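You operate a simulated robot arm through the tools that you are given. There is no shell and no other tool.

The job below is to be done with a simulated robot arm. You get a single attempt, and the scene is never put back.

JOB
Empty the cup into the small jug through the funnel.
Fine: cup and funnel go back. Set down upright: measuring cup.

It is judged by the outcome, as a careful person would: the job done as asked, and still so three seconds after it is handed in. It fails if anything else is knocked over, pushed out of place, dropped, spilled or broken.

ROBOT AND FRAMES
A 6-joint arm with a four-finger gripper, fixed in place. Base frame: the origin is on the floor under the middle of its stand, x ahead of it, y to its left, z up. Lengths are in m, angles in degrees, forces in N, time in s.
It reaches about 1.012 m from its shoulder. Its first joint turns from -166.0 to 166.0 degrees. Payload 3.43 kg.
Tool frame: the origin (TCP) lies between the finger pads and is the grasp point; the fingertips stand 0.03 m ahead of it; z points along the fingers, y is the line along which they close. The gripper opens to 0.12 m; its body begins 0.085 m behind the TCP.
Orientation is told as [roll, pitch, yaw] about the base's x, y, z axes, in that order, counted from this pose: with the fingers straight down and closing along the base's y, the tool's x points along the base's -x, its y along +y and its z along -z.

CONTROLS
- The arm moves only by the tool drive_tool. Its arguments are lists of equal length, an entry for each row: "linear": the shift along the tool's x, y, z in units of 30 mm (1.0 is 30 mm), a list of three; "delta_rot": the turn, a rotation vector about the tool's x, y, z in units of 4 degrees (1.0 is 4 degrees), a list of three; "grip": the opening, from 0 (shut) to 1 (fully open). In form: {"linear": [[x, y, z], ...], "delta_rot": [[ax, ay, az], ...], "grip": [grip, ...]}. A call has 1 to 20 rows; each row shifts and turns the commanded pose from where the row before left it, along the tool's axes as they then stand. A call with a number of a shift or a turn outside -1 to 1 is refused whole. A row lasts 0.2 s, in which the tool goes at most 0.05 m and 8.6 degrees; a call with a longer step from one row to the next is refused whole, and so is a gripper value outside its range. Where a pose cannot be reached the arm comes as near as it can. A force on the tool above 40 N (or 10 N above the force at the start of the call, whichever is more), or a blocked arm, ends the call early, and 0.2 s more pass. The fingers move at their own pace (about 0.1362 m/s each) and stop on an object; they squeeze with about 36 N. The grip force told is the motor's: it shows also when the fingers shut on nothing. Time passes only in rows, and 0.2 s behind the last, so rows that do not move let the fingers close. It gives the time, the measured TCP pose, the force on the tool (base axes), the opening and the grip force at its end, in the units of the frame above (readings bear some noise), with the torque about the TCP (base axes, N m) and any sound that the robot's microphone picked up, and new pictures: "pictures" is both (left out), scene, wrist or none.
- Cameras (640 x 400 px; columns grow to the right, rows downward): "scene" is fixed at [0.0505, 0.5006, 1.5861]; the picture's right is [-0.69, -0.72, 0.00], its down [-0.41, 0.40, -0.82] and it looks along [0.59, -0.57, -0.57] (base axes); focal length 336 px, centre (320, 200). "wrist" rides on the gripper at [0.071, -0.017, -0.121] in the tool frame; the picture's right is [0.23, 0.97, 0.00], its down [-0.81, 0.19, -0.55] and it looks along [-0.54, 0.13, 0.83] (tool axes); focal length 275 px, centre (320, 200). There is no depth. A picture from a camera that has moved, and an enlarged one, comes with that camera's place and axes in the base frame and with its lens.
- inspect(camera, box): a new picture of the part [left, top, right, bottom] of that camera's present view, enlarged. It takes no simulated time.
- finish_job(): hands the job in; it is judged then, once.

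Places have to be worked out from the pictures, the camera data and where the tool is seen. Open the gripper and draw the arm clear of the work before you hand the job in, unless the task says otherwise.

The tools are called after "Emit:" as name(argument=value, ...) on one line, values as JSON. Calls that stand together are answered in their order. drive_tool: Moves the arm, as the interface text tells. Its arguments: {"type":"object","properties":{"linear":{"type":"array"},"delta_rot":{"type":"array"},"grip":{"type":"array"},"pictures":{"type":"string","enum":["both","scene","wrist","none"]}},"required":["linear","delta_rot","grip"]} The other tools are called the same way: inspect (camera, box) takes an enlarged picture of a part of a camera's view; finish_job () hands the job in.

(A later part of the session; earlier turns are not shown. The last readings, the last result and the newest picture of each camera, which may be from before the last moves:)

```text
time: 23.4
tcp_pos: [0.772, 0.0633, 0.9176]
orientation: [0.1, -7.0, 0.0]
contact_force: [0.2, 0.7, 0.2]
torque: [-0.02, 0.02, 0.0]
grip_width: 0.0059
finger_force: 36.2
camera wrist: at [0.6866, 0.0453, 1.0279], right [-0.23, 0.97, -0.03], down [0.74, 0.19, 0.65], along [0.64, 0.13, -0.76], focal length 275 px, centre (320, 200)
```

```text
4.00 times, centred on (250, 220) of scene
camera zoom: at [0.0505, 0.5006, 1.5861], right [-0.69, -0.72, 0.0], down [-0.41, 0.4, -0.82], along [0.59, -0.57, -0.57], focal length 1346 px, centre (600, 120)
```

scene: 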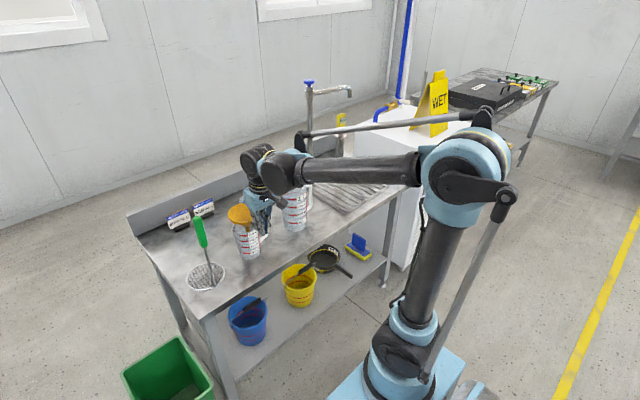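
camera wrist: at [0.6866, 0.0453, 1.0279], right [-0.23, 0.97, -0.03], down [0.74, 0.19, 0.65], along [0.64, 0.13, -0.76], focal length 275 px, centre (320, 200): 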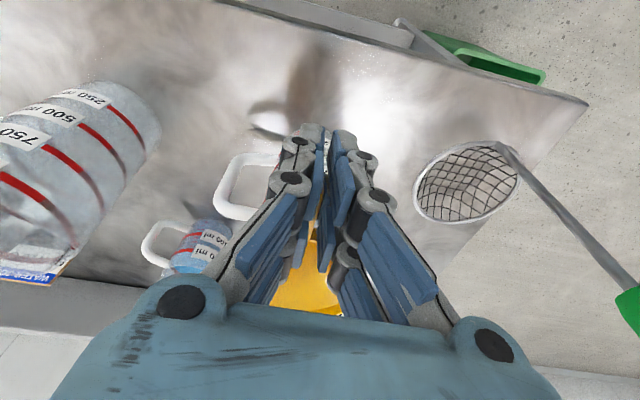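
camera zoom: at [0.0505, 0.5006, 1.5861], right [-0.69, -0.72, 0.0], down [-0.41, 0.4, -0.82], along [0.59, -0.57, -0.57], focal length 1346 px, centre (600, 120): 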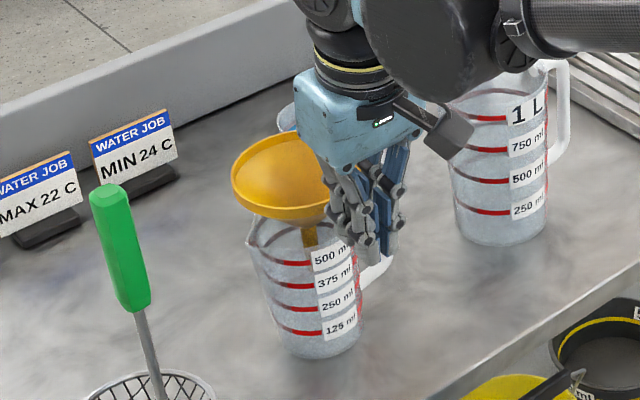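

No contact yet. Lowering in small steps and watching the force.

Emit:
drive_tool(linear=[[0.03, 0, 0.2], [0.03, 0, 0.2], [0.03, 0, 0.2], [0.03, 0, 0.2], [0, 0, 0], [0, 0, 0]], delta_rot=[[0, 0, 0], [0, 0, 0], [0, 0, 0], [0, 0, 0], [0, 0, 0], [0, 0, 0]], grip=[0, 0, 0, 0, 0, 0])

Emit:
inspect(camera="scene", box=[220, 190, 280, 265])

```text
time: 24.8
tcp_pos: [0.769, 0.0635, 0.8927]
orientation: [0.0, -7.1, 0.0]
contact_force: [-1.6, 2.9, 13.7]
torque: [0.06, -1.23, 0.23]
grip_width: 0.0062
finger_force: 36.1
camera wrist: at [0.685, 0.0452, 1.0036], right [-0.23, 0.97, -0.03], down [0.74, 0.19, 0.65], along [0.64, 0.13, -0.76], focal length 275 px, centre (320, 200)
```

scene: 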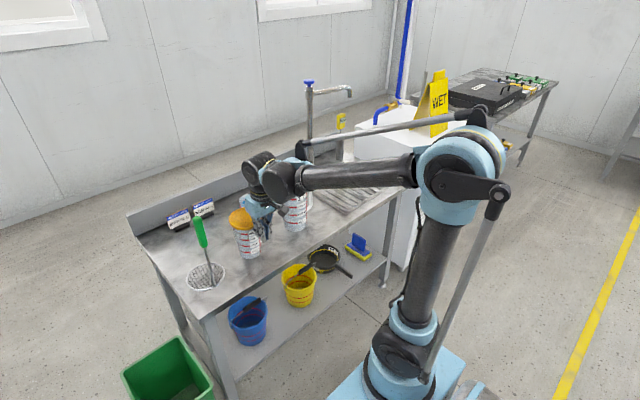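
wrist: 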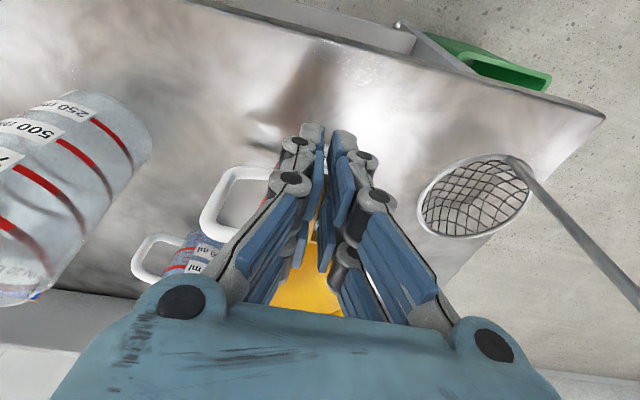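

```text
5.33 times, centred on (250, 228) of scene
camera zoom: at [0.0505, 0.5006, 1.5861], right [-0.69, -0.72, 0.0], down [-0.41, 0.4, -0.82], along [0.59, -0.57, -0.57], focal length 1794 px, centre (693, 53)
```

zoom: 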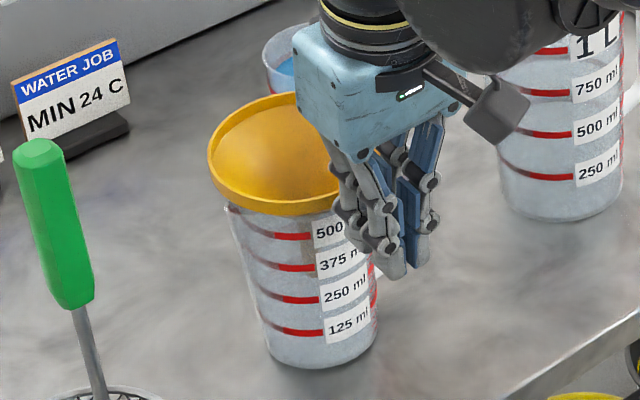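

The cone has seated (13.7 N up). I'll ease up about 2 mm to take the load off before releasing.

Emit:
drive_tool(linear=[[-0.008, 0, -0.06], [0, 0, 0], [0, 0, 0]], delta_rot=[[0, 0, 0], [0, 0, 0], [0, 0, 0]], grip=[0, 0, 0], pictures="none")

```text
time: 25.6
tcp_pos: [0.7706, 0.0641, 0.8954]
orientation: [0.1, -7.2, 0.0]
contact_force: [-0.1, 0.1, -0.7]
torque: [0.02, -0.01, 0.0]
grip_width: 0.006
finger_force: 35.7
```

Load is off and it hangs within a millimetre or two of its seat. Opening the fingers to let it rest.

Emit:
drive_tool(linear=[[0, 0, 0.03], [0, 0, 0], [0, 0, 0], [0, 0, 0], [0, 0, 0], [0, 0, 0]], delta_rot=[[0, 0, 0], [0, 0, 0], [0, 0, 0], [0, 0, 0], [0, 0, 0], [0, 0, 0]], grip=[0, 0, 0.08, 0.2, 0.4, 0.4])

Emit:
inspect(camera="scene", box=[220, 190, 280, 265])

Emit:
inspect(camera="wrist", box=[200, 80, 440, 320])

```text
time: 27.0
tcp_pos: [0.7706, 0.0634, 0.8934]
orientation: [0.0, -7.1, 0.0]
contact_force: [0.0, -0.1, -0.3]
torque: [-0.01, 0.0, 0.0]
grip_width: 0.0481
finger_force: 0.0
camera wrist: at [0.6852, 0.0451, 1.0038], right [-0.23, 0.97, -0.03], down [0.74, 0.19, 0.65], along [0.64, 0.13, -0.76], focal length 275 px, centre (320, 200)
```

scene: 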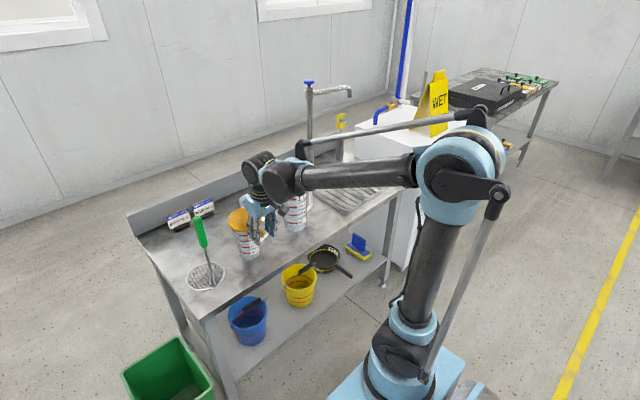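
wrist: 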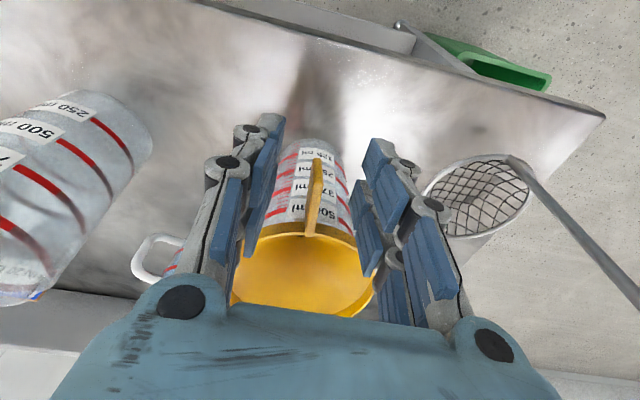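

```text
5.33 times, centred on (250, 228) of scene
camera zoom: at [0.0505, 0.5006, 1.5861], right [-0.69, -0.72, 0.0], down [-0.41, 0.4, -0.82], along [0.59, -0.57, -0.57], focal length 1794 px, centre (693, 53)
```

zoom: 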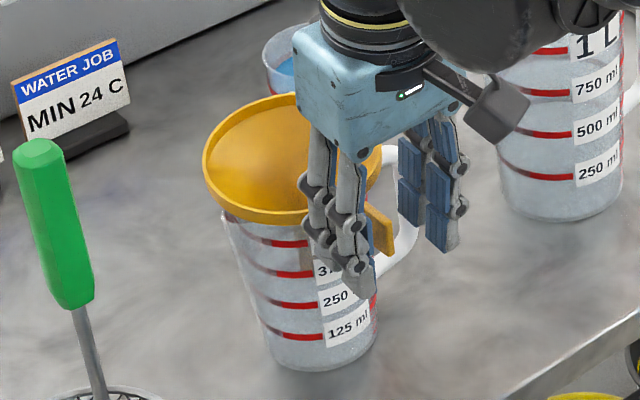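

```text
1.67 times, centred on (320, 200) of wrist
camera zoom: at [0.6852, 0.0451, 1.0038], right [-0.23, 0.97, -0.03], down [0.74, 0.19, 0.65], along [0.64, 0.13, -0.76], focal length 459 px, centre (320, 200)
```

zoom: 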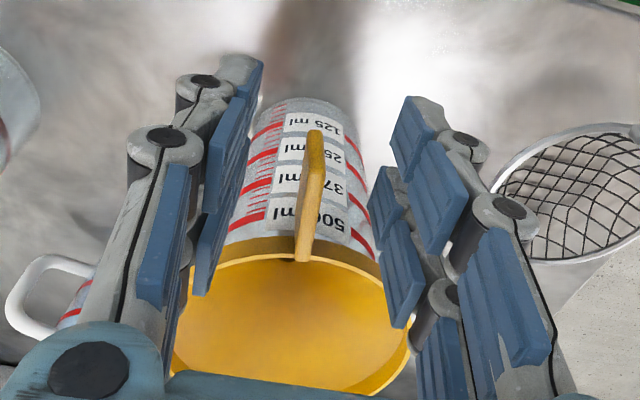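

Released; the funnel stays in the jug. Raising straight up so I can see how it sits.

Emit:
drive_tool(linear=[[-0.03, 0, -0.25], [-0.062, 0, -0.496], [-0.062, 0, -0.496], [-0.062, 0, -0.496], [-0.062, 0, -0.496], [-0.062, 0, -0.496], [-0.062, 0, -0.496], [-0.062, 0, -0.496], [-0.062, 0, -0.496], [-0.062, 0, -0.496], [0, 0, 0], [0, 0, 0]], delta_rot=[[0, 0, 0], [0, 0, 0], [0, 0, 0], [0, 0, 0], [0, 0, 0], [0, 0, 0], [0, 0, 0], [0, 0, 0], [0, 0, 0], [0, 0, 0], [0, 0, 0], [0, 0, 0]], grip=[0.5, 0.5, 0.5, 0.5, 0.5, 0.5, 0.5, 0.5, 0.5, 0.5, 0.5, 0.5])

Emit:
inspect(camera="scene", box=[215, 170, 325, 270])

Emit:
inspect(camera="wrist", box=[100, 80, 420, 300])

```text
time: 29.6
tcp_pos: [0.7708, 0.065, 1.0352]
orientation: [0.0, -7.1, 0.0]
contact_force: [-0.3, 0.2, 0.1]
torque: [0.0, 0.05, 0.0]
grip_width: 0.0599
finger_force: 0.1
camera wrist: at [0.6859, 0.0451, 1.1463], right [-0.23, 0.97, -0.03], down [0.74, 0.19, 0.65], along [0.64, 0.13, -0.76], focal length 275 px, centre (320, 200)
```

scene: 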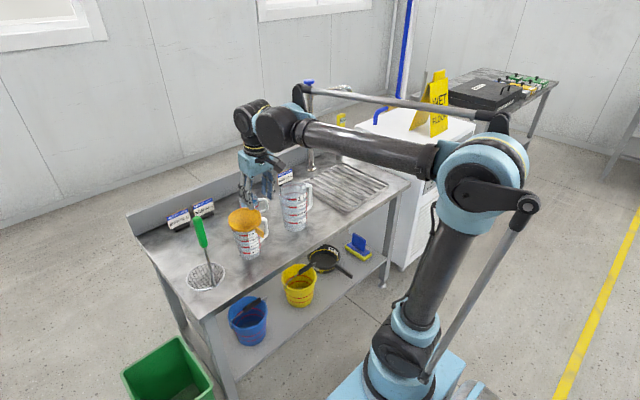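
wrist: 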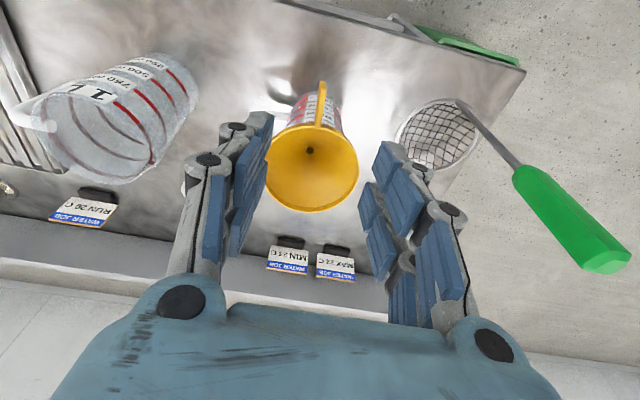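

```text
4.00 times, centred on (270, 220) of scene
camera zoom: at [0.0505, 0.5006, 1.5861], right [-0.69, -0.72, 0.0], down [-0.41, 0.4, -0.82], along [0.59, -0.57, -0.57], focal length 1346 px, centre (520, 120)
```

zoom: 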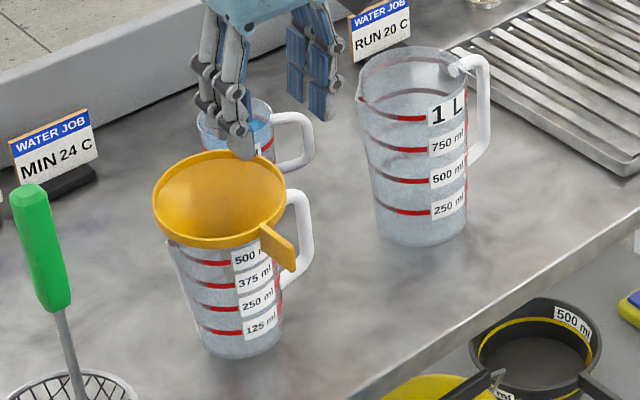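

```text
1.82 times, centred on (260, 190) of wrist
camera zoom: at [0.6859, 0.0451, 1.1463], right [-0.23, 0.97, -0.03], down [0.74, 0.19, 0.65], along [0.64, 0.13, -0.76], focal length 500 px, centre (429, 218)
```

zoom: 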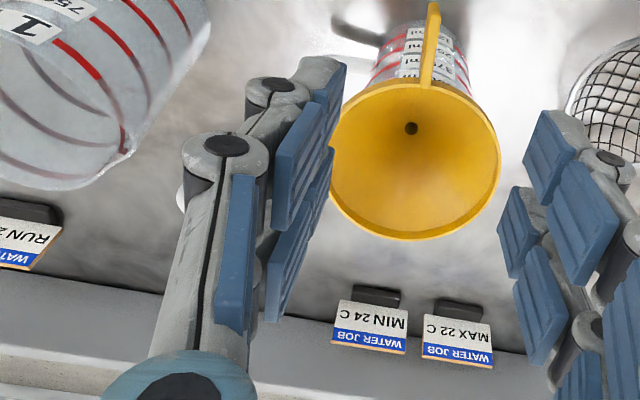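

The funnel sits level in the small jug (rim centre ≈ (0.856, 0.069), top z≈0.895). Next I level the tool and move to view the cup and its handle closely.

Emit:
drive_tool(linear=[[0, 0, -0.3], [0, 0, -0.3], [0, 0, -0.3], [0, 0, -0.3], [-0.496, -0.604, 0.2], [-0.496, -0.604, 0.2], [-0.496, -0.604, 0.2], [-0.496, -0.604, 0.2], [-0.496, -0.604, 0.2], [-0.496, -0.604, 0.2], [-0.496, -0.604, 0.2], [-0.496, -0.604, 0.2], [0, 0, 0], [0, 0, 0]], delta_rot=[[0, 0.444, 0], [0, 0.444, 0], [0, 0.444, 0], [0, 0.444, 0], [0, 0, 0], [0, 0, 0], [0, 0, 0], [0, 0, 0], [0, 0, 0], [0, 0, 0], [0, 0, 0], [0, 0, 0], [0, 0, 0], [0, 0, 0]], grip=[1, 1, 1, 1, 1, 1, 1, 1, 1, 1, 1, 1, 1, 1])

Emit:
inspect(camera="wrist", box=[210, 100, 430, 300])

```text
time: 32.6
tcp_pos: [0.8879, -0.0822, 1.0237]
orientation: [0.0, 0.1, 0.0]
contact_force: [-0.4, -0.1, 0.7]
torque: [-0.01, -0.04, 0.03]
grip_width: 0.1199
finger_force: 0.1
camera wrist: at [0.8165, -0.1009, 1.144], right [-0.23, 0.97, 0.0], down [0.81, 0.19, 0.55], along [0.54, 0.13, -0.83], focal length 275 px, centre (320, 200)
```

scene: 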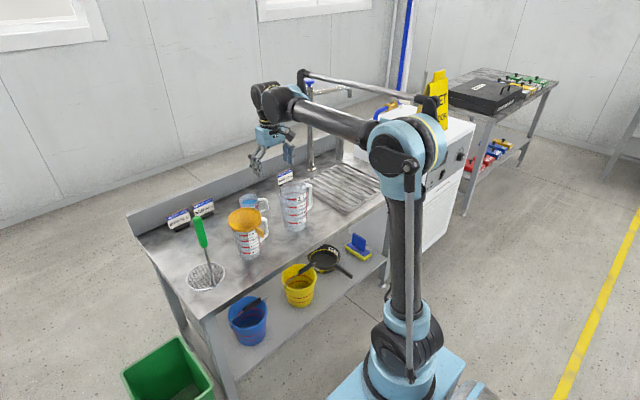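
wrist: 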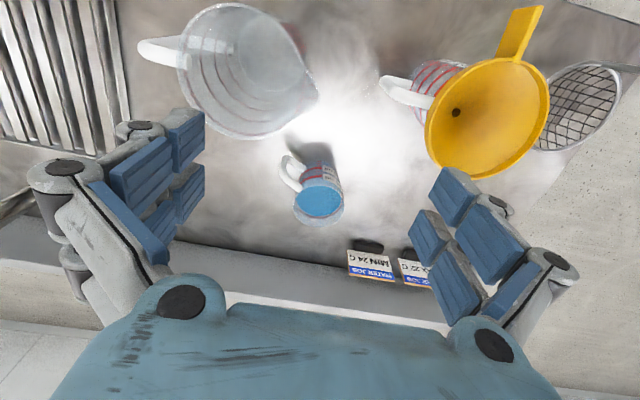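

```text
2.00 times, centred on (320, 200) of wrist
camera zoom: at [0.8165, -0.1009, 1.144], right [-0.23, 0.97, 0.0], down [0.81, 0.19, 0.55], along [0.54, 0.13, -0.83], focal length 551 px, centre (320, 200)
```

zoom: 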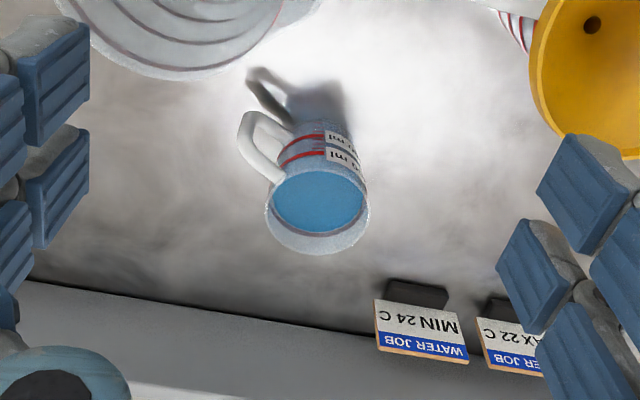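

Zooming in further on the cup.

Emit:
inspect(camera="wrist", box=[265, 140, 365, 235])

Emit:
inspect(camera="scene", box=[225, 180, 285, 230])

```text
4.21 times, centred on (315, 188) of wrist
camera zoom: at [0.8165, -0.1009, 1.144], right [-0.23, 0.97, 0.0], down [0.81, 0.19, 0.55], along [0.54, 0.13, -0.83], focal length 1159 px, centre (341, 253)
```

zoom: 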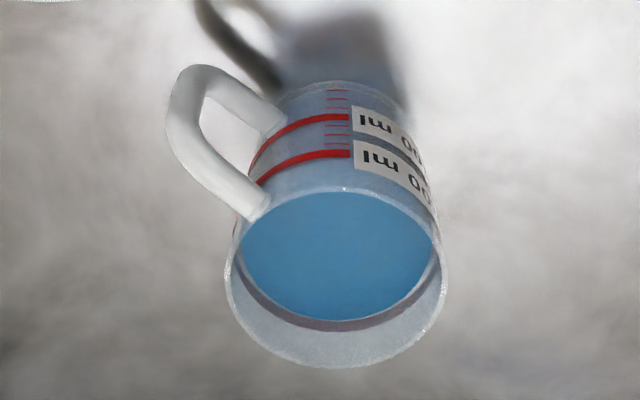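

```text
8.00 times, centred on (255, 205) of scene
camera zoom: at [0.0505, 0.5006, 1.5861], right [-0.69, -0.72, 0.0], down [-0.41, 0.4, -0.82], along [0.59, -0.57, -0.57], focal length 2691 px, centre (840, 160)
```

zoom: 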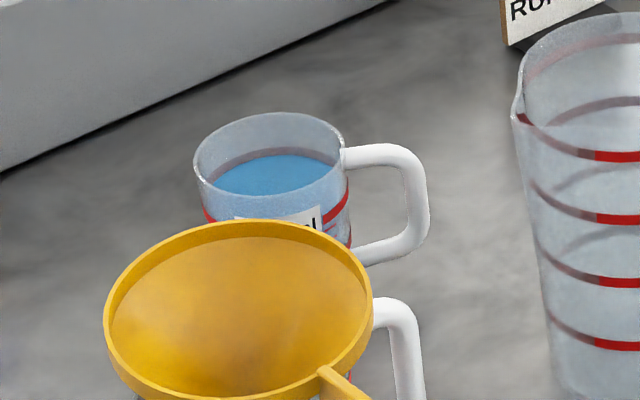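

Cup: rim centre ≈ (1.026, -0.052), rim z≈0.833, radius 36 mm, water about 12 mm below the rim; its handle points about (-0.52, -0.86), with the outer bar near (0.989, -0.110), z 0.78–0.84. I'll rise clear and test whether the wrist can take the yaws I need (+59° to grasp, about +150–180° to pour with the gripper back toward the robot and the camera on top).

Emit:
drive_tool(linear=[[0.3, 0, -0.9], [0.3, 0, -0.9], [0.3, 0, -0.9], [0.3, 0, -0.9], [0, 0, 0], [0, 0, 0], [0, 0, 0], [0, 0, 0], [0, 0, 0], [0, 0, 0], [0, 0, 0], [0, 0, 0], [0, 0, 0], [0, 0, 0], [0, 0, 0], [0, 0, 0], [0, 0, 0], [0, 0, 0], [0, 0, 0], [0, 0, 0]], delta_rot=[[0, 0, 0], [0, 0, 0], [0, 0, 0], [0, 0, 0], [0, 0, -1], [0, 0, -1], [0, 0, -1], [0, 0, -1], [0, 0, -1], [0, 0, -1], [0, 0, -1], [0, 0, -1], [0, 0, -1], [0, 0, -1], [0, 0, -1], [0, 0, -1], [0, 0, -1], [0, 0, -1], [0, 0, -0.75], [0, 0, 0]], grip=[1, 1, 1, 1, 1, 1, 1, 1, 1, 1, 1, 1, 1, 1, 1, 1, 1, 1, 1, 1])

```text
time: 36.8
tcp_pos: [0.8507, -0.0816, 1.1319]
orientation: [0.1, 0.1, 59.0]
contact_force: [-0.7, -0.3, 0.4]
torque: [-0.02, 0.02, -0.01]
grip_width: 0.1203
finger_force: 0.1
camera wrist: at [0.8302, -0.1533, 1.2526], right [-0.95, 0.3, 0.0], down [0.25, 0.79, 0.55], along [0.17, 0.53, -0.83], focal length 275 px, centre (320, 200)
```

scene: 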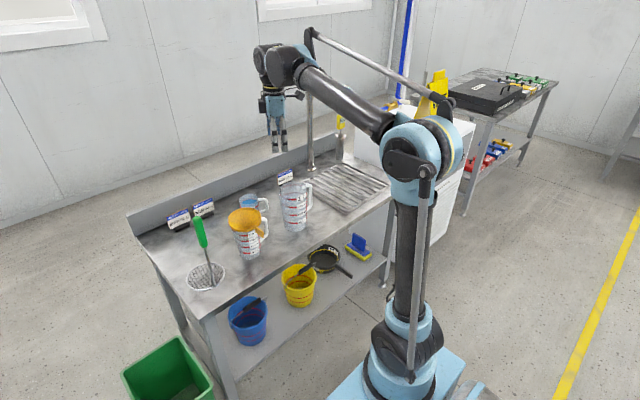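
wrist: 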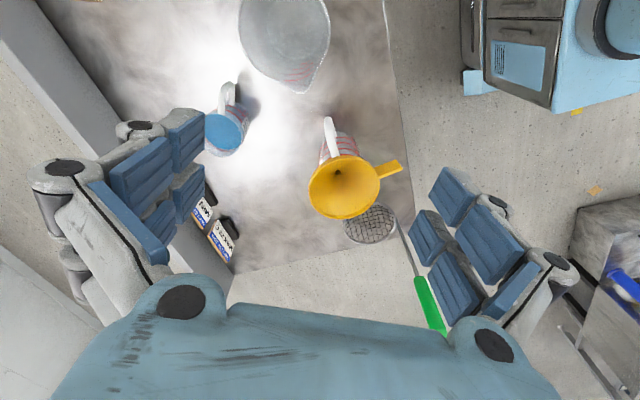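

Yaw +59° is reached without trouble. Continuing the free-air test toward +155°.

Emit:
drive_tool(linear=[[0, 0, 0], [0, 0, 0], [0, 0, 0], [0, 0, 0], [0, 0, 0], [0, 0, 0], [0, 0, 0], [0, 0, 0], [0, 0, 0], [0, 0, 0], [0, 0, 0], [0, 0, 0], [0, 0, 0], [0, 0, 0], [0, 0, 0], [0, 0, 0], [0, 0, 0], [0, 0, 0], [0, 0, 0], [0, 0, 0]], delta_rot=[[0, 0, -1], [0, 0, -1], [0, 0, -1], [0, 0, -1], [0, 0, -1], [0, 0, -1], [0, 0, -1], [0, 0, -1], [0, 0, -1], [0, 0, -1], [0, 0, -1], [0, 0, -1], [0, 0, -1], [0, 0, -1], [0, 0, -1], [0, 0, -1], [0, 0, -1], [0, 0, -1], [0, 0, -1], [0, 0, -1]], grip=[1, 1, 1, 1, 1, 1, 1, 1, 1, 1, 1, 1, 1, 1, 1, 1, 1, 1, 1, 1], pictures="none")

Emit:
drive_tool(linear=[[0, 0, 0], [0, 0, 0], [0, 0, 0], [0, 0, 0], [0, 0, 0], [0, 0, 0], [0, 0, 0], [0, 0, 0], [0, 0, 0], [0, 0, 0], [0, 0, 0], [0, 0, 0]], delta_rot=[[0, 0, -1], [0, 0, -1], [0, 0, -1], [0, 0, -1], [0, 0, -1], [0, 0, -1], [0, 0, -1], [0, 0, -1], [0, 0, -1], [0, 0, -1], [0, 0, 0], [0, 0, 0]], grip=[1, 1, 1, 1, 1, 1, 1, 1, 1, 1, 1, 1])

```text
time: 41.0
tcp_pos: [0.8517, -0.081, 1.1319]
orientation: [0.0, -0.1, 139.0]
contact_force: [0.1, -0.3, 0.2]
torque: [0.02, -0.02, -0.02]
grip_width: 0.1199
finger_force: 0.0
```

```text
time: 43.6
tcp_pos: [0.8532, -0.068, 1.1314]
orientation: [0.3, 0.0, 166.1]
contact_force: [0.3, 0.1, -0.2]
torque: [-0.01, -0.01, 0.02]
grip_width: 0.1199
finger_force: 0.0
out of reach, approached as far as the arm can: row 7, 8, 9, 10
camera wrist: at [0.9278, -0.069, 1.2522], right [-0.01, -1.0, 0.01], down [-0.83, 0.01, 0.55], along [-0.55, 0.0, -0.83], focal length 275 px, centre (320, 200)
```

scene: 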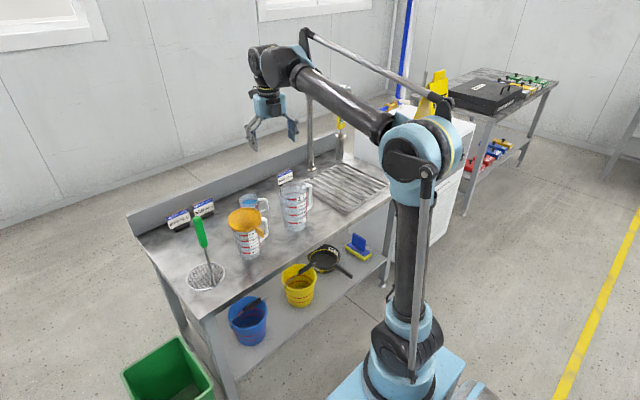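
wrist: 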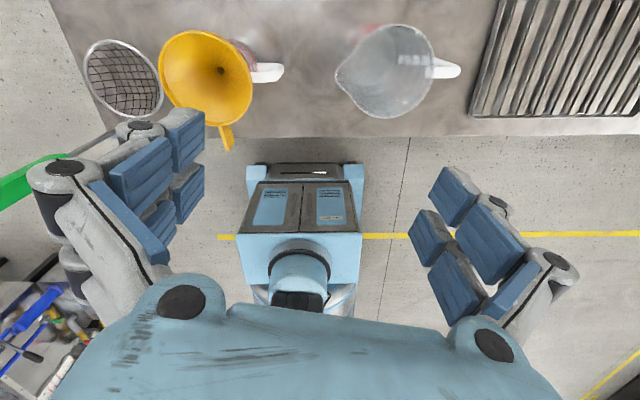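

The yaw limit is about +166°, so +155° is usable for pouring. I'll return to about +155°, move over the region of the small jug at this height, and test the tilt in free air.

Emit:
drive_tool(linear=[[0, 0, 0], [0, 0, 0], [0, 0, 0], [0, 0, 0]], delta_rot=[[0, 0, 1], [0, 0, 1], [0, 0, 0.75], [0, 0, 0]], grip=[1, 1, 1, 1], pictures="none")

```text
time: 44.6
tcp_pos: [0.8538, -0.066, 1.1326]
orientation: [0.3, 0.2, 155.2]
contact_force: [0.3, -1.1, -0.3]
torque: [-0.01, 0.0, -0.01]
grip_width: 0.12
finger_force: 0.0
```

Now translating above the small jug with yaw 155° and starting the tilt test (positive about tool y).

Emit:
drive_tool(linear=[[-0.244, -0.525, -0.2], [-0.244, -0.525, -0.2], [-0.244, -0.525, -0.2], [-0.244, -0.525, -0.2], [-0.244, -0.525, -0.2], [-0.244, -0.525, -0.2], [-0.244, -0.525, -0.2], [-0.244, -0.525, -0.2], [0, 0, 0], [0, 0, 0], [0, 0, 0], [0, 0, 0], [0, 0, 0], [0, 0, 0], [0, 0, 0], [0, 0, 0], [0, 0, 0], [0, 0, 0], [0, 0, 0]], delta_rot=[[0, 0, 0], [0, 0, 0], [0, 0, 0], [0, 0, 0], [0, 0, 0], [0, 0, 0], [0, 0, 0], [0, 0, 0], [0, 1, 0], [0, 1, 0], [0, 1, 0], [0, 1, 0], [0, 1, 0], [0, 1, 0], [0, 1, 0], [0, 1, 0], [0, 1, 0], [0, 1, 0], [0, 0, 0]], grip=[1, 1, 1, 1, 1, 1, 1, 1, 1, 1, 1, 1, 1, 1, 1, 1, 1, 1, 1])

```text
time: 48.6
tcp_pos: [0.8531, 0.0717, 1.1798]
orientation: [0.4, 40.1, 155.5]
contact_force: [-0.9, -0.6, 0.3]
torque: [0.03, -0.02, 0.02]
grip_width: 0.12
finger_force: 0.0
camera wrist: at [0.8405, 0.0955, 1.3172], right [-0.25, -0.96, 0.15], down [-0.97, 0.23, -0.1], along [0.06, -0.17, -0.98], focal length 275 px, centre (320, 200)
```

scene: 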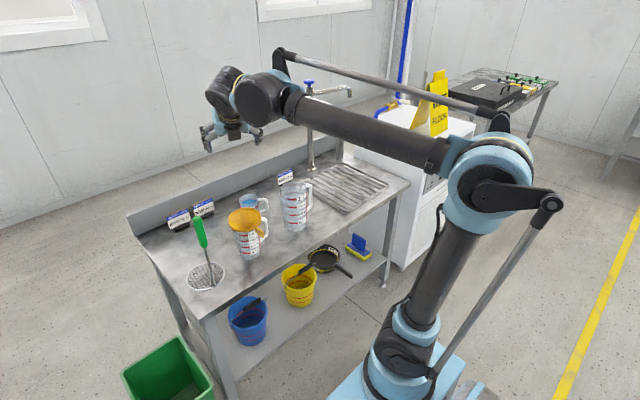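
wrist: 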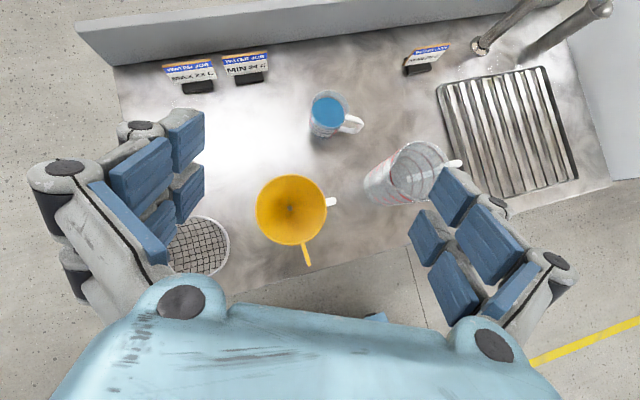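

The tilt follows fine (pitch reads 40°), and this gives an almost top-down view. I'll use it to fix the cup, handle and funnel precisely.

Emit:
inspect(camera="wrist", box=[290, 70, 390, 150])

Emit:
inspect(camera="wrist", box=[230, 140, 470, 290])

```text
5.00 times, centred on (340, 110) of wrist
camera zoom: at [0.8405, 0.0955, 1.3172], right [-0.25, -0.96, 0.15], down [-0.97, 0.23, -0.1], along [0.06, -0.17, -0.98], focal length 1376 px, centre (220, 650)
```

zoom: 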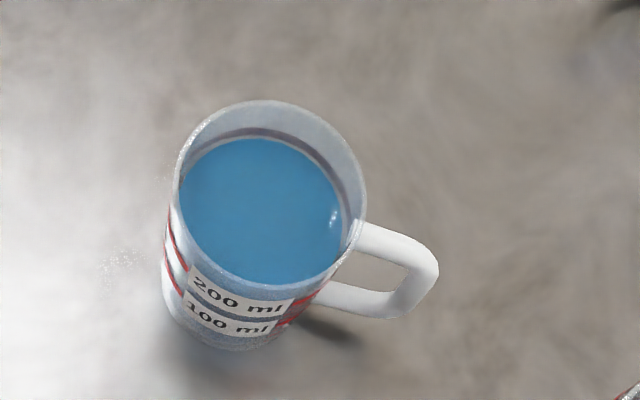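

```text
2.67 times, centred on (350, 215) of wrist
camera zoom: at [0.8405, 0.0955, 1.3172], right [-0.25, -0.96, 0.15], down [-0.97, 0.23, -0.1], along [0.06, -0.17, -0.98], focal length 734 px, centre (240, 160)
```

zoom: 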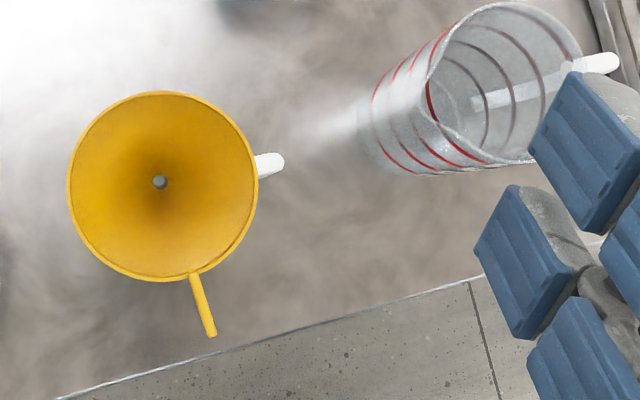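

Top-down fix: cup centre ≈ (1.030, -0.050), handle direction about 238° (α≈32° from -y toward -x), handle bar ~11.5 mm thick centred 64 mm from the cup's axis. I'll finish the free-air tilt test up to about 116°.

Emit:
drive_tool(linear=[[0, 0, 0], [0, 0, 0], [0, 0, 0], [0, 0, 0], [0, 0, 0], [0, 0, 0], [0, 0, 0], [0, 0, 0], [0, 0, 0], [0, 0, 0], [0, 0, 0], [0, 0, 0], [0, 0, 0], [0, 0, 0], [0, 0, 0], [0, 0, 0], [0, 0, 0], [0, 0, 0], [0, 0, 0], [0, 0, 0]], delta_rot=[[0, 1, 0], [0, 1, 0], [0, 1, 0], [0, 1, 0], [0, 1, 0], [0, 1, 0], [0, 1, 0], [0, 1, 0], [0, 1, 0], [0, 1, 0], [0, 1, 0], [0, 1, 0], [0, 1, 0], [0, 1, 0], [0, 1, 0], [0, 1, 0], [0, 1, 0], [0, 1, 0], [0, 1, 0], [0, 0, 0]], grip=[1, 1, 1, 1, 1, 1, 1, 1, 1, 1, 1, 1, 1, 1, 1, 1, 1, 1, 1, 1])

```text
time: 52.8
tcp_pos: [0.853, 0.0726, 1.1791]
orientation: [179.3, 63.8, -25.4]
contact_force: [-0.3, 0.2, -0.5]
torque: [-0.01, -0.01, 0.0]
grip_width: 0.1201
finger_force: 0.0
camera wrist: at [0.7346, 0.1445, 1.19], right [-0.5, -0.84, 0.21], down [-0.21, -0.12, -0.97], along [0.84, -0.53, -0.12], focal length 275 px, centre (320, 200)
```

scene: 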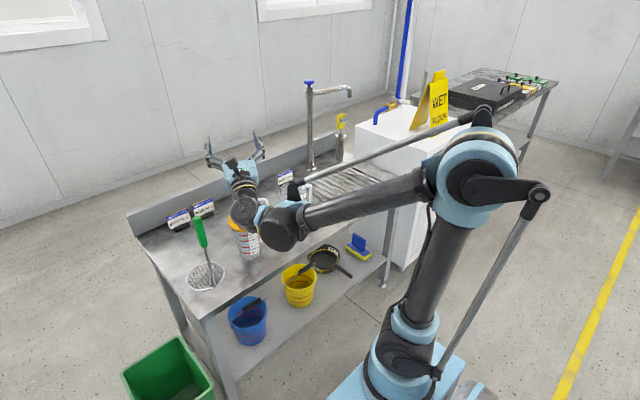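
wrist: 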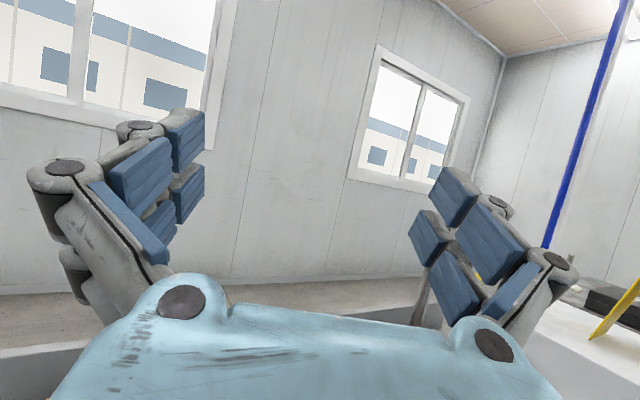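

A 116° tilt is reachable. I'll test-lower 0.12 m in this pose to confirm the arm can sit at the actual pouring height with clearance.

Emit:
drive_tool(linear=[[-0.36, 0, -0.175], [-0.36, 0, -0.175], [-0.36, 0, -0.175], [-0.36, 0, -0.175], [-0.36, 0, -0.175], [-0.36, 0, -0.175], [-0.36, 0, -0.175], [-0.36, 0, -0.175], [-0.36, 0, -0.175], [-0.36, 0, -0.175], [0, 0, 0]], delta_rot=[[0, 0, 0], [0, 0, 0], [0, 0, 0], [0, 0, 0], [0, 0, 0], [0, 0, 0], [0, 0, 0], [0, 0, 0], [0, 0, 0], [0, 0, 0], [0, 0, 0]], grip=[1, 1, 1, 1, 1, 1, 1, 1, 1, 1, 1], pictures="scene")

Emit:
inspect(camera="scene", box=[170, 120, 350, 280])

```text
time: 55.2
tcp_pos: [0.8528, 0.0724, 1.0578]
orientation: [179.2, 63.9, -25.4]
contact_force: [-0.2, 0.4, 0.5]
torque: [-0.02, -0.02, 0.02]
grip_width: 0.12
finger_force: 0.0
```

scene: 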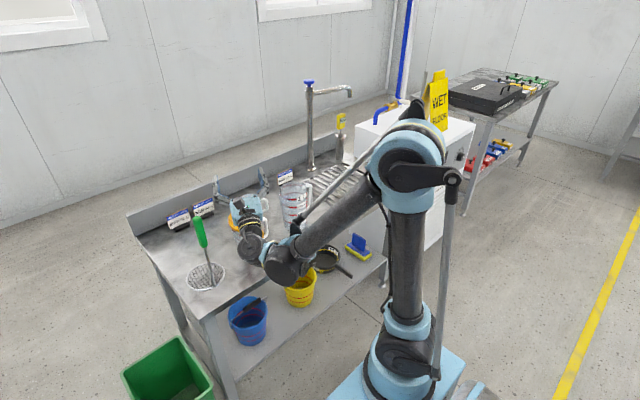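

```text
2.50 times, centred on (260, 200) of scene
camera zoom: at [0.0505, 0.5006, 1.5861], right [-0.69, -0.72, 0.0], down [-0.41, 0.4, -0.82], along [0.59, -0.57, -0.57], focal length 841 px, centre (470, 200)
```

zoom: 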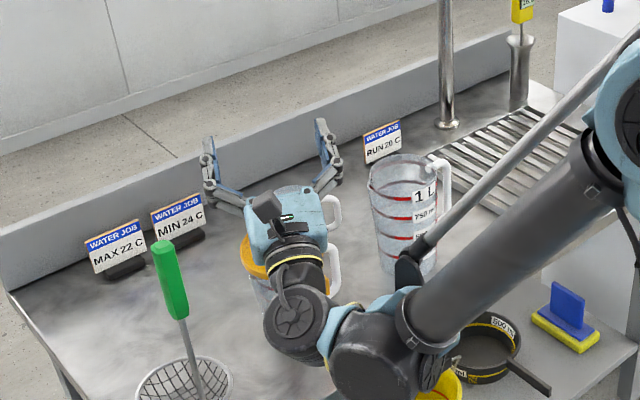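

The pose is reachable with clear space around it. Going back up and un-tilting.

Emit:
drive_tool(linear=[[0.72, 0, 0.35], [0.72, 0, 0.35], [0.72, 0, 0.35], [0.72, 0, 0.35], [0.72, 0, 0.35], [0, 0, 0], [0, 0, 0], [0, 0, 0], [0, 0, 0], [0, 0, 0], [0, 0, 0], [0, 0, 0], [0, 0, 0], [0, 0, 0], [0, 0, 0], [0, 0, 0], [0, 0, 0], [0, 0, 0], [0, 0, 0], [0, 0, 0]], delta_rot=[[0, 0, 0], [0, 0, 0], [0, 0, 0], [0, 0, 0], [0, 0, 0], [0, -1, 0], [0, -1, 0], [0, -1, 0], [0, -1, 0], [0, -1, 0], [0, -1, 0], [0, -1, 0], [0, -1, 0], [0, -1, 0], [0, -1, 0], [0, -1, 0], [0, -1, 0], [0, -1, 0], [0, -1, 0], [0, -1, 0]], grip=[1, 1, 1, 1, 1, 1, 1, 1, 1, 1, 1, 1, 1, 1, 1, 1, 1, 1, 1, 1], pictures="none")

Emit:
drive_tool(linear=[[0, 0, 0], [0, 0, 0], [0, 0, 0], [0, 0, 0], [0, 0, 0], [0, 0, 0], [0, 0, 0], [0, 0, 0], [0, 0, 0], [0, 0, 0], [0, 0, 0], [0, 0, 0], [0, 0, 0], [0, 0, 0], [0, 0, 0]], delta_rot=[[0, -1, 0], [0, -1, 0], [0, -1, 0], [0, -1, 0], [0, -1, 0], [0, -1, 0], [0, -1, 0], [0, -1, 0], [0, -1, 0], [0, -1, 0], [0, -1, 0], [0, -1, 0], [0, -1, 0], [0, -1, 0], [0, 0, 0]], grip=[1, 1, 1, 1, 1, 1, 1, 1, 1, 1, 1, 1, 1, 1, 1], pictures="none")

```text
time: 59.4
tcp_pos: [0.8543, 0.0704, 1.1808]
orientation: [0.5, 56.0, 155.8]
contact_force: [0.0, 0.3, 1.0]
torque: [-0.03, -0.01, -0.02]
grip_width: 0.12
finger_force: 0.1
```

```text
time: 62.6
tcp_pos: [0.853, 0.0717, 1.1803]
orientation: [0.3, 0.0, 155.2]
contact_force: [-0.9, 0.3, 0.4]
torque: [-0.03, -0.02, 0.01]
grip_width: 0.12
finger_force: 0.1
```

Un-tilted. Now turning back to yaw 58° for the grasp.

Emit:
drive_tool(linear=[[0, 0, 0], [0, 0, 0], [0, 0, 0], [0, 0, 0], [0, 0, 0], [0, 0, 0], [0, 0, 0], [0, 0, 0], [0, 0, 0], [0, 0, 0], [0, 0, 0], [0, 0, 0], [0, 0, 0], [0, 0, 0], [0, 0, 0], [0, 0, 0], [0, 0, 0], [0, 0, 0], [0, 0, 0], [0, 0, 0]], delta_rot=[[0, 0, 1], [0, 0, 1], [0, 0, 1], [0, 0, 1], [0, 0, 1], [0, 0, 1], [0, 0, 1], [0, 0, 1], [0, 0, 1], [0, 0, 1], [0, 0, 1], [0, 0, 1], [0, 0, 1], [0, 0, 1], [0, 0, 1], [0, 0, 1], [0, 0, 1], [0, 0, 1], [0, 0, 1], [0, 0, 1]], grip=[1, 1, 1, 1, 1, 1, 1, 1, 1, 1, 1, 1, 1, 1, 1, 1, 1, 1, 1, 1], pictures="none")

Emit:
drive_tool(linear=[[0, 0, 0], [0, 0, 0], [0, 0, 0], [0, 0, 0], [0, 0, 0], [0, 0, 0]], delta_rot=[[0, 0, 1], [0, 0, 1], [0, 0, 1], [0, 0, 1], [0, 0, 0.3], [0, 0, 0]], grip=[1, 1, 1, 1, 1, 1], pictures="none")

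```text
time: 66.8
tcp_pos: [0.8549, 0.0725, 1.1792]
orientation: [0.0, 0.3, 75.1]
contact_force: [-1.3, 0.6, -0.7]
torque: [0.01, -0.02, -0.02]
grip_width: 0.1201
finger_force: 0.1
```

```text
time: 68.2
tcp_pos: [0.8529, 0.0713, 1.1799]
orientation: [0.0, 0.3, 58.0]
contact_force: [-0.2, -0.4, 0.1]
torque: [-0.03, 0.0, 0.02]
grip_width: 0.1197
finger_force: 0.0
```

Moving over to above the cup's handle, then down to about 0.15 m above it for a check view.

Emit:
drive_tool(linear=[[0.3625, -0.89, 0], [0.3625, -0.89, 0], [0.3625, -0.89, 0], [0.3625, -0.89, 0], [0.3625, -0.89, 0], [0.3625, -0.89, 0], [0.3625, -0.89, 0], [0.3625, -0.89, 0], [0, 0, 0.75], [0, 0, 0.75], [0, 0, 0.75], [0, 0, 0.75], [0, 0, 0.75], [0, 0, 0.75], [0, 0, 0.75], [0, 0, 0.75], [0, 0, 0], [0, 0, 0]], delta_rot=[[0, 0, 0], [0, 0, 0], [0, 0, 0], [0, 0, 0], [0, 0, 0], [0, 0, 0], [0, 0, 0], [0, 0, 0], [0, 0, 0], [0, 0, 0], [0, 0, 0], [0, 0, 0], [0, 0, 0], [0, 0, 0], [0, 0, 0], [0, 0, 0], [0, 0, 0], [0, 0, 0]], grip=[0.6, 0.6, 0.6, 0.6, 0.6, 0.6, 0.6, 0.6, 0.6, 0.6, 0.6, 0.6, 0.6, 0.6, 0.6, 0.6, 0.6, 0.6])

Emit:
inspect(camera="wrist", box=[200, 80, 440, 300])

Emit:
inspect(camera="scene", box=[220, 130, 330, 230])

```text
time: 72.0
tcp_pos: [0.9878, -0.1144, 1.001]
orientation: [-0.1, 0.3, 58.0]
contact_force: [0.3, 0.0, -0.1]
torque: [0.03, -0.01, 0.0]
grip_width: 0.0721
finger_force: 0.0
camera wrist: at [0.965, -0.1857, 1.1223], right [-0.95, 0.32, 0.0], down [0.27, 0.79, 0.55], along [0.18, 0.52, -0.84], focal length 275 px, centre (320, 200)
```

scene: 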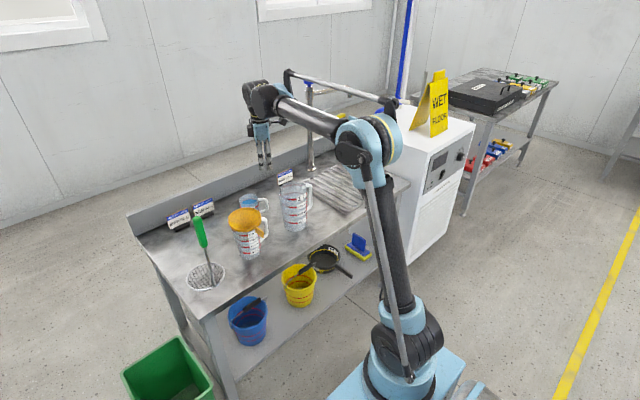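
wrist: 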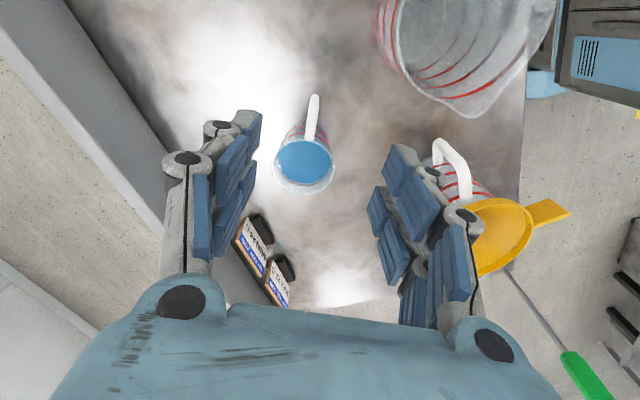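

```text
1.82 times, centred on (320, 190) of wrist
camera zoom: at [0.965, -0.1857, 1.1223], right [-0.95, 0.32, 0.0], down [0.27, 0.79, 0.55], along [0.18, 0.52, -0.84], focal length 500 px, centre (320, 218)
```

zoom: 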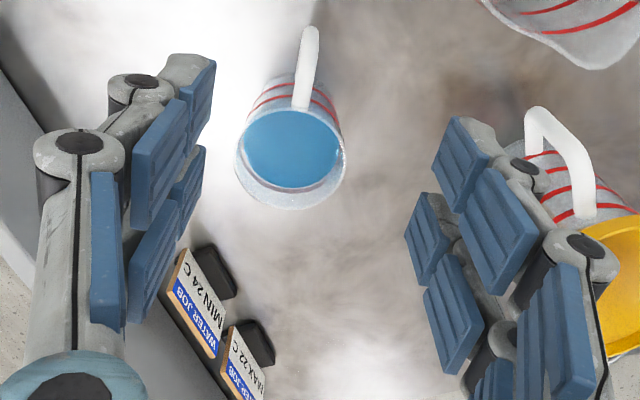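

```text
4.00 times, centred on (275, 180) of scene
camera zoom: at [0.0505, 0.5006, 1.5861], right [-0.69, -0.72, 0.0], down [-0.41, 0.4, -0.82], along [0.59, -0.57, -0.57], focal length 1346 px, centre (500, 280)
```

zoom: 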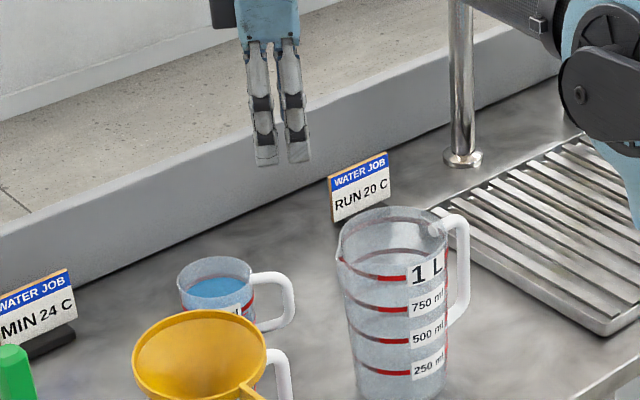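

The handle is seen edge-on between the fingers. Zooming in to measure the remaining lateral and angular offset.

Emit:
inspect(camera="wrist", box=[265, 80, 345, 200])

```text
3.33 times, centred on (305, 140) of wrist
camera zoom: at [0.965, -0.1857, 1.1223], right [-0.95, 0.32, 0.0], down [0.27, 0.79, 0.55], along [0.18, 0.52, -0.84], focal length 918 px, centre (370, 400)
```

zoom: 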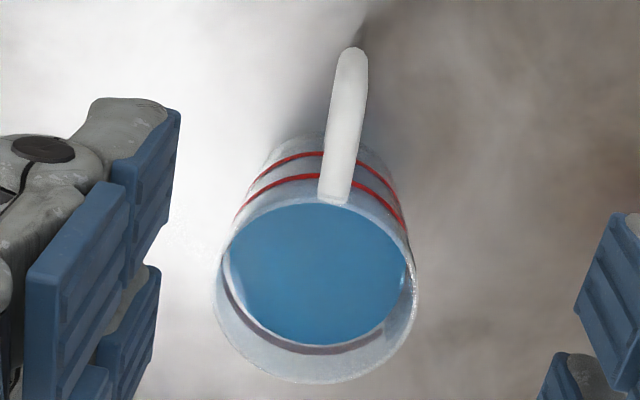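

The handle bar is about 7.5 mm off in tool y and 2.5° in yaw. Correcting those, shifting 6 mm outward so the inner pads cover the vertical bar, and lowering to about z=0.90 for a recheck.

Emit:
drive_tool(linear=[[0.2, -0.25, 0], [0, 0, 0.5], [0, 0, 0.5], [0, 0, 0.5], [0, 0, 0.5], [0, 0, 0.5], [0, 0, 0.5], [0, 0, 0.36], [0, 0, 0], [0, 0, 0]], delta_rot=[[0, 0, -0.62], [0, 0, 0], [0, 0, 0], [0, 0, 0], [0, 0, 0], [0, 0, 0], [0, 0, 0], [0, 0, 0], [0, 0, 0], [0, 0, 0]], grip=[0.6, 0.6, 0.6, 0.6, 0.6, 0.6, 0.6, 0.6, 0.6, 0.6])

Emit:
inspect(camera="wrist", box=[225, 90, 425, 260])

Emit:
inspect(camera="scene", box=[220, 150, 320, 230])

```text
time: 74.2
tcp_pos: [0.9914, -0.1263, 0.9004]
orientation: [0.1, 0.4, 60.5]
contact_force: [0.2, -0.3, 0.9]
torque: [0.0, 0.02, -0.02]
grip_width: 0.0719
finger_force: 0.2
camera wrist: at [0.972, -0.198, 1.0201], right [-0.96, 0.28, 0.0], down [0.23, 0.8, 0.55], along [0.15, 0.53, -0.84], focal length 275 px, centre (320, 200)
```

scene: 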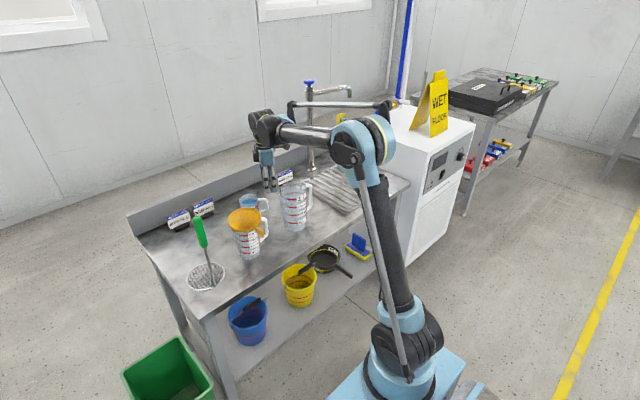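
wrist: 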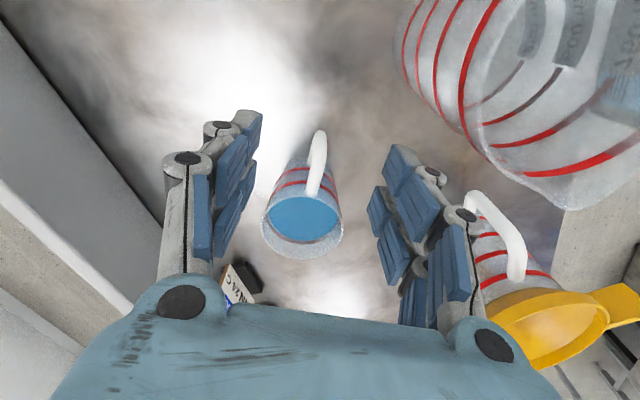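

```text
2.35 times, centred on (325, 175) of wrist
camera zoom: at [0.972, -0.198, 1.0201], right [-0.96, 0.28, 0.0], down [0.23, 0.8, 0.55], along [0.15, 0.53, -0.84], focal length 648 px, centre (308, 259)
```

zoom: 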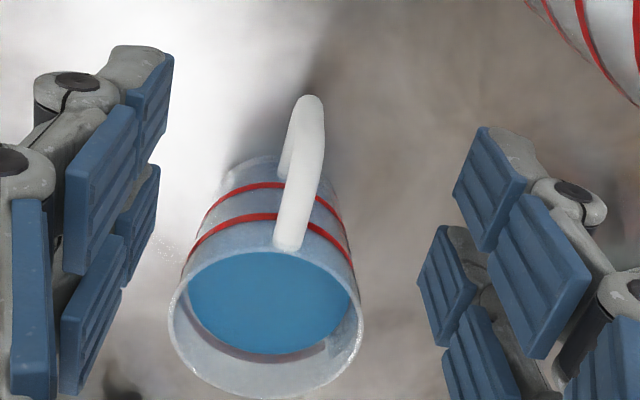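

```text
5.00 times, centred on (270, 190) of scene
camera zoom: at [0.0505, 0.5006, 1.5861], right [-0.69, -0.72, 0.0], down [-0.41, 0.4, -0.82], along [0.59, -0.57, -0.57], focal length 1682 px, centre (570, 250)
```

zoom: 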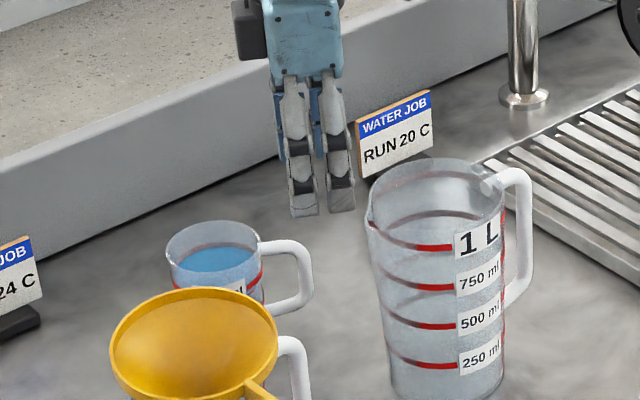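

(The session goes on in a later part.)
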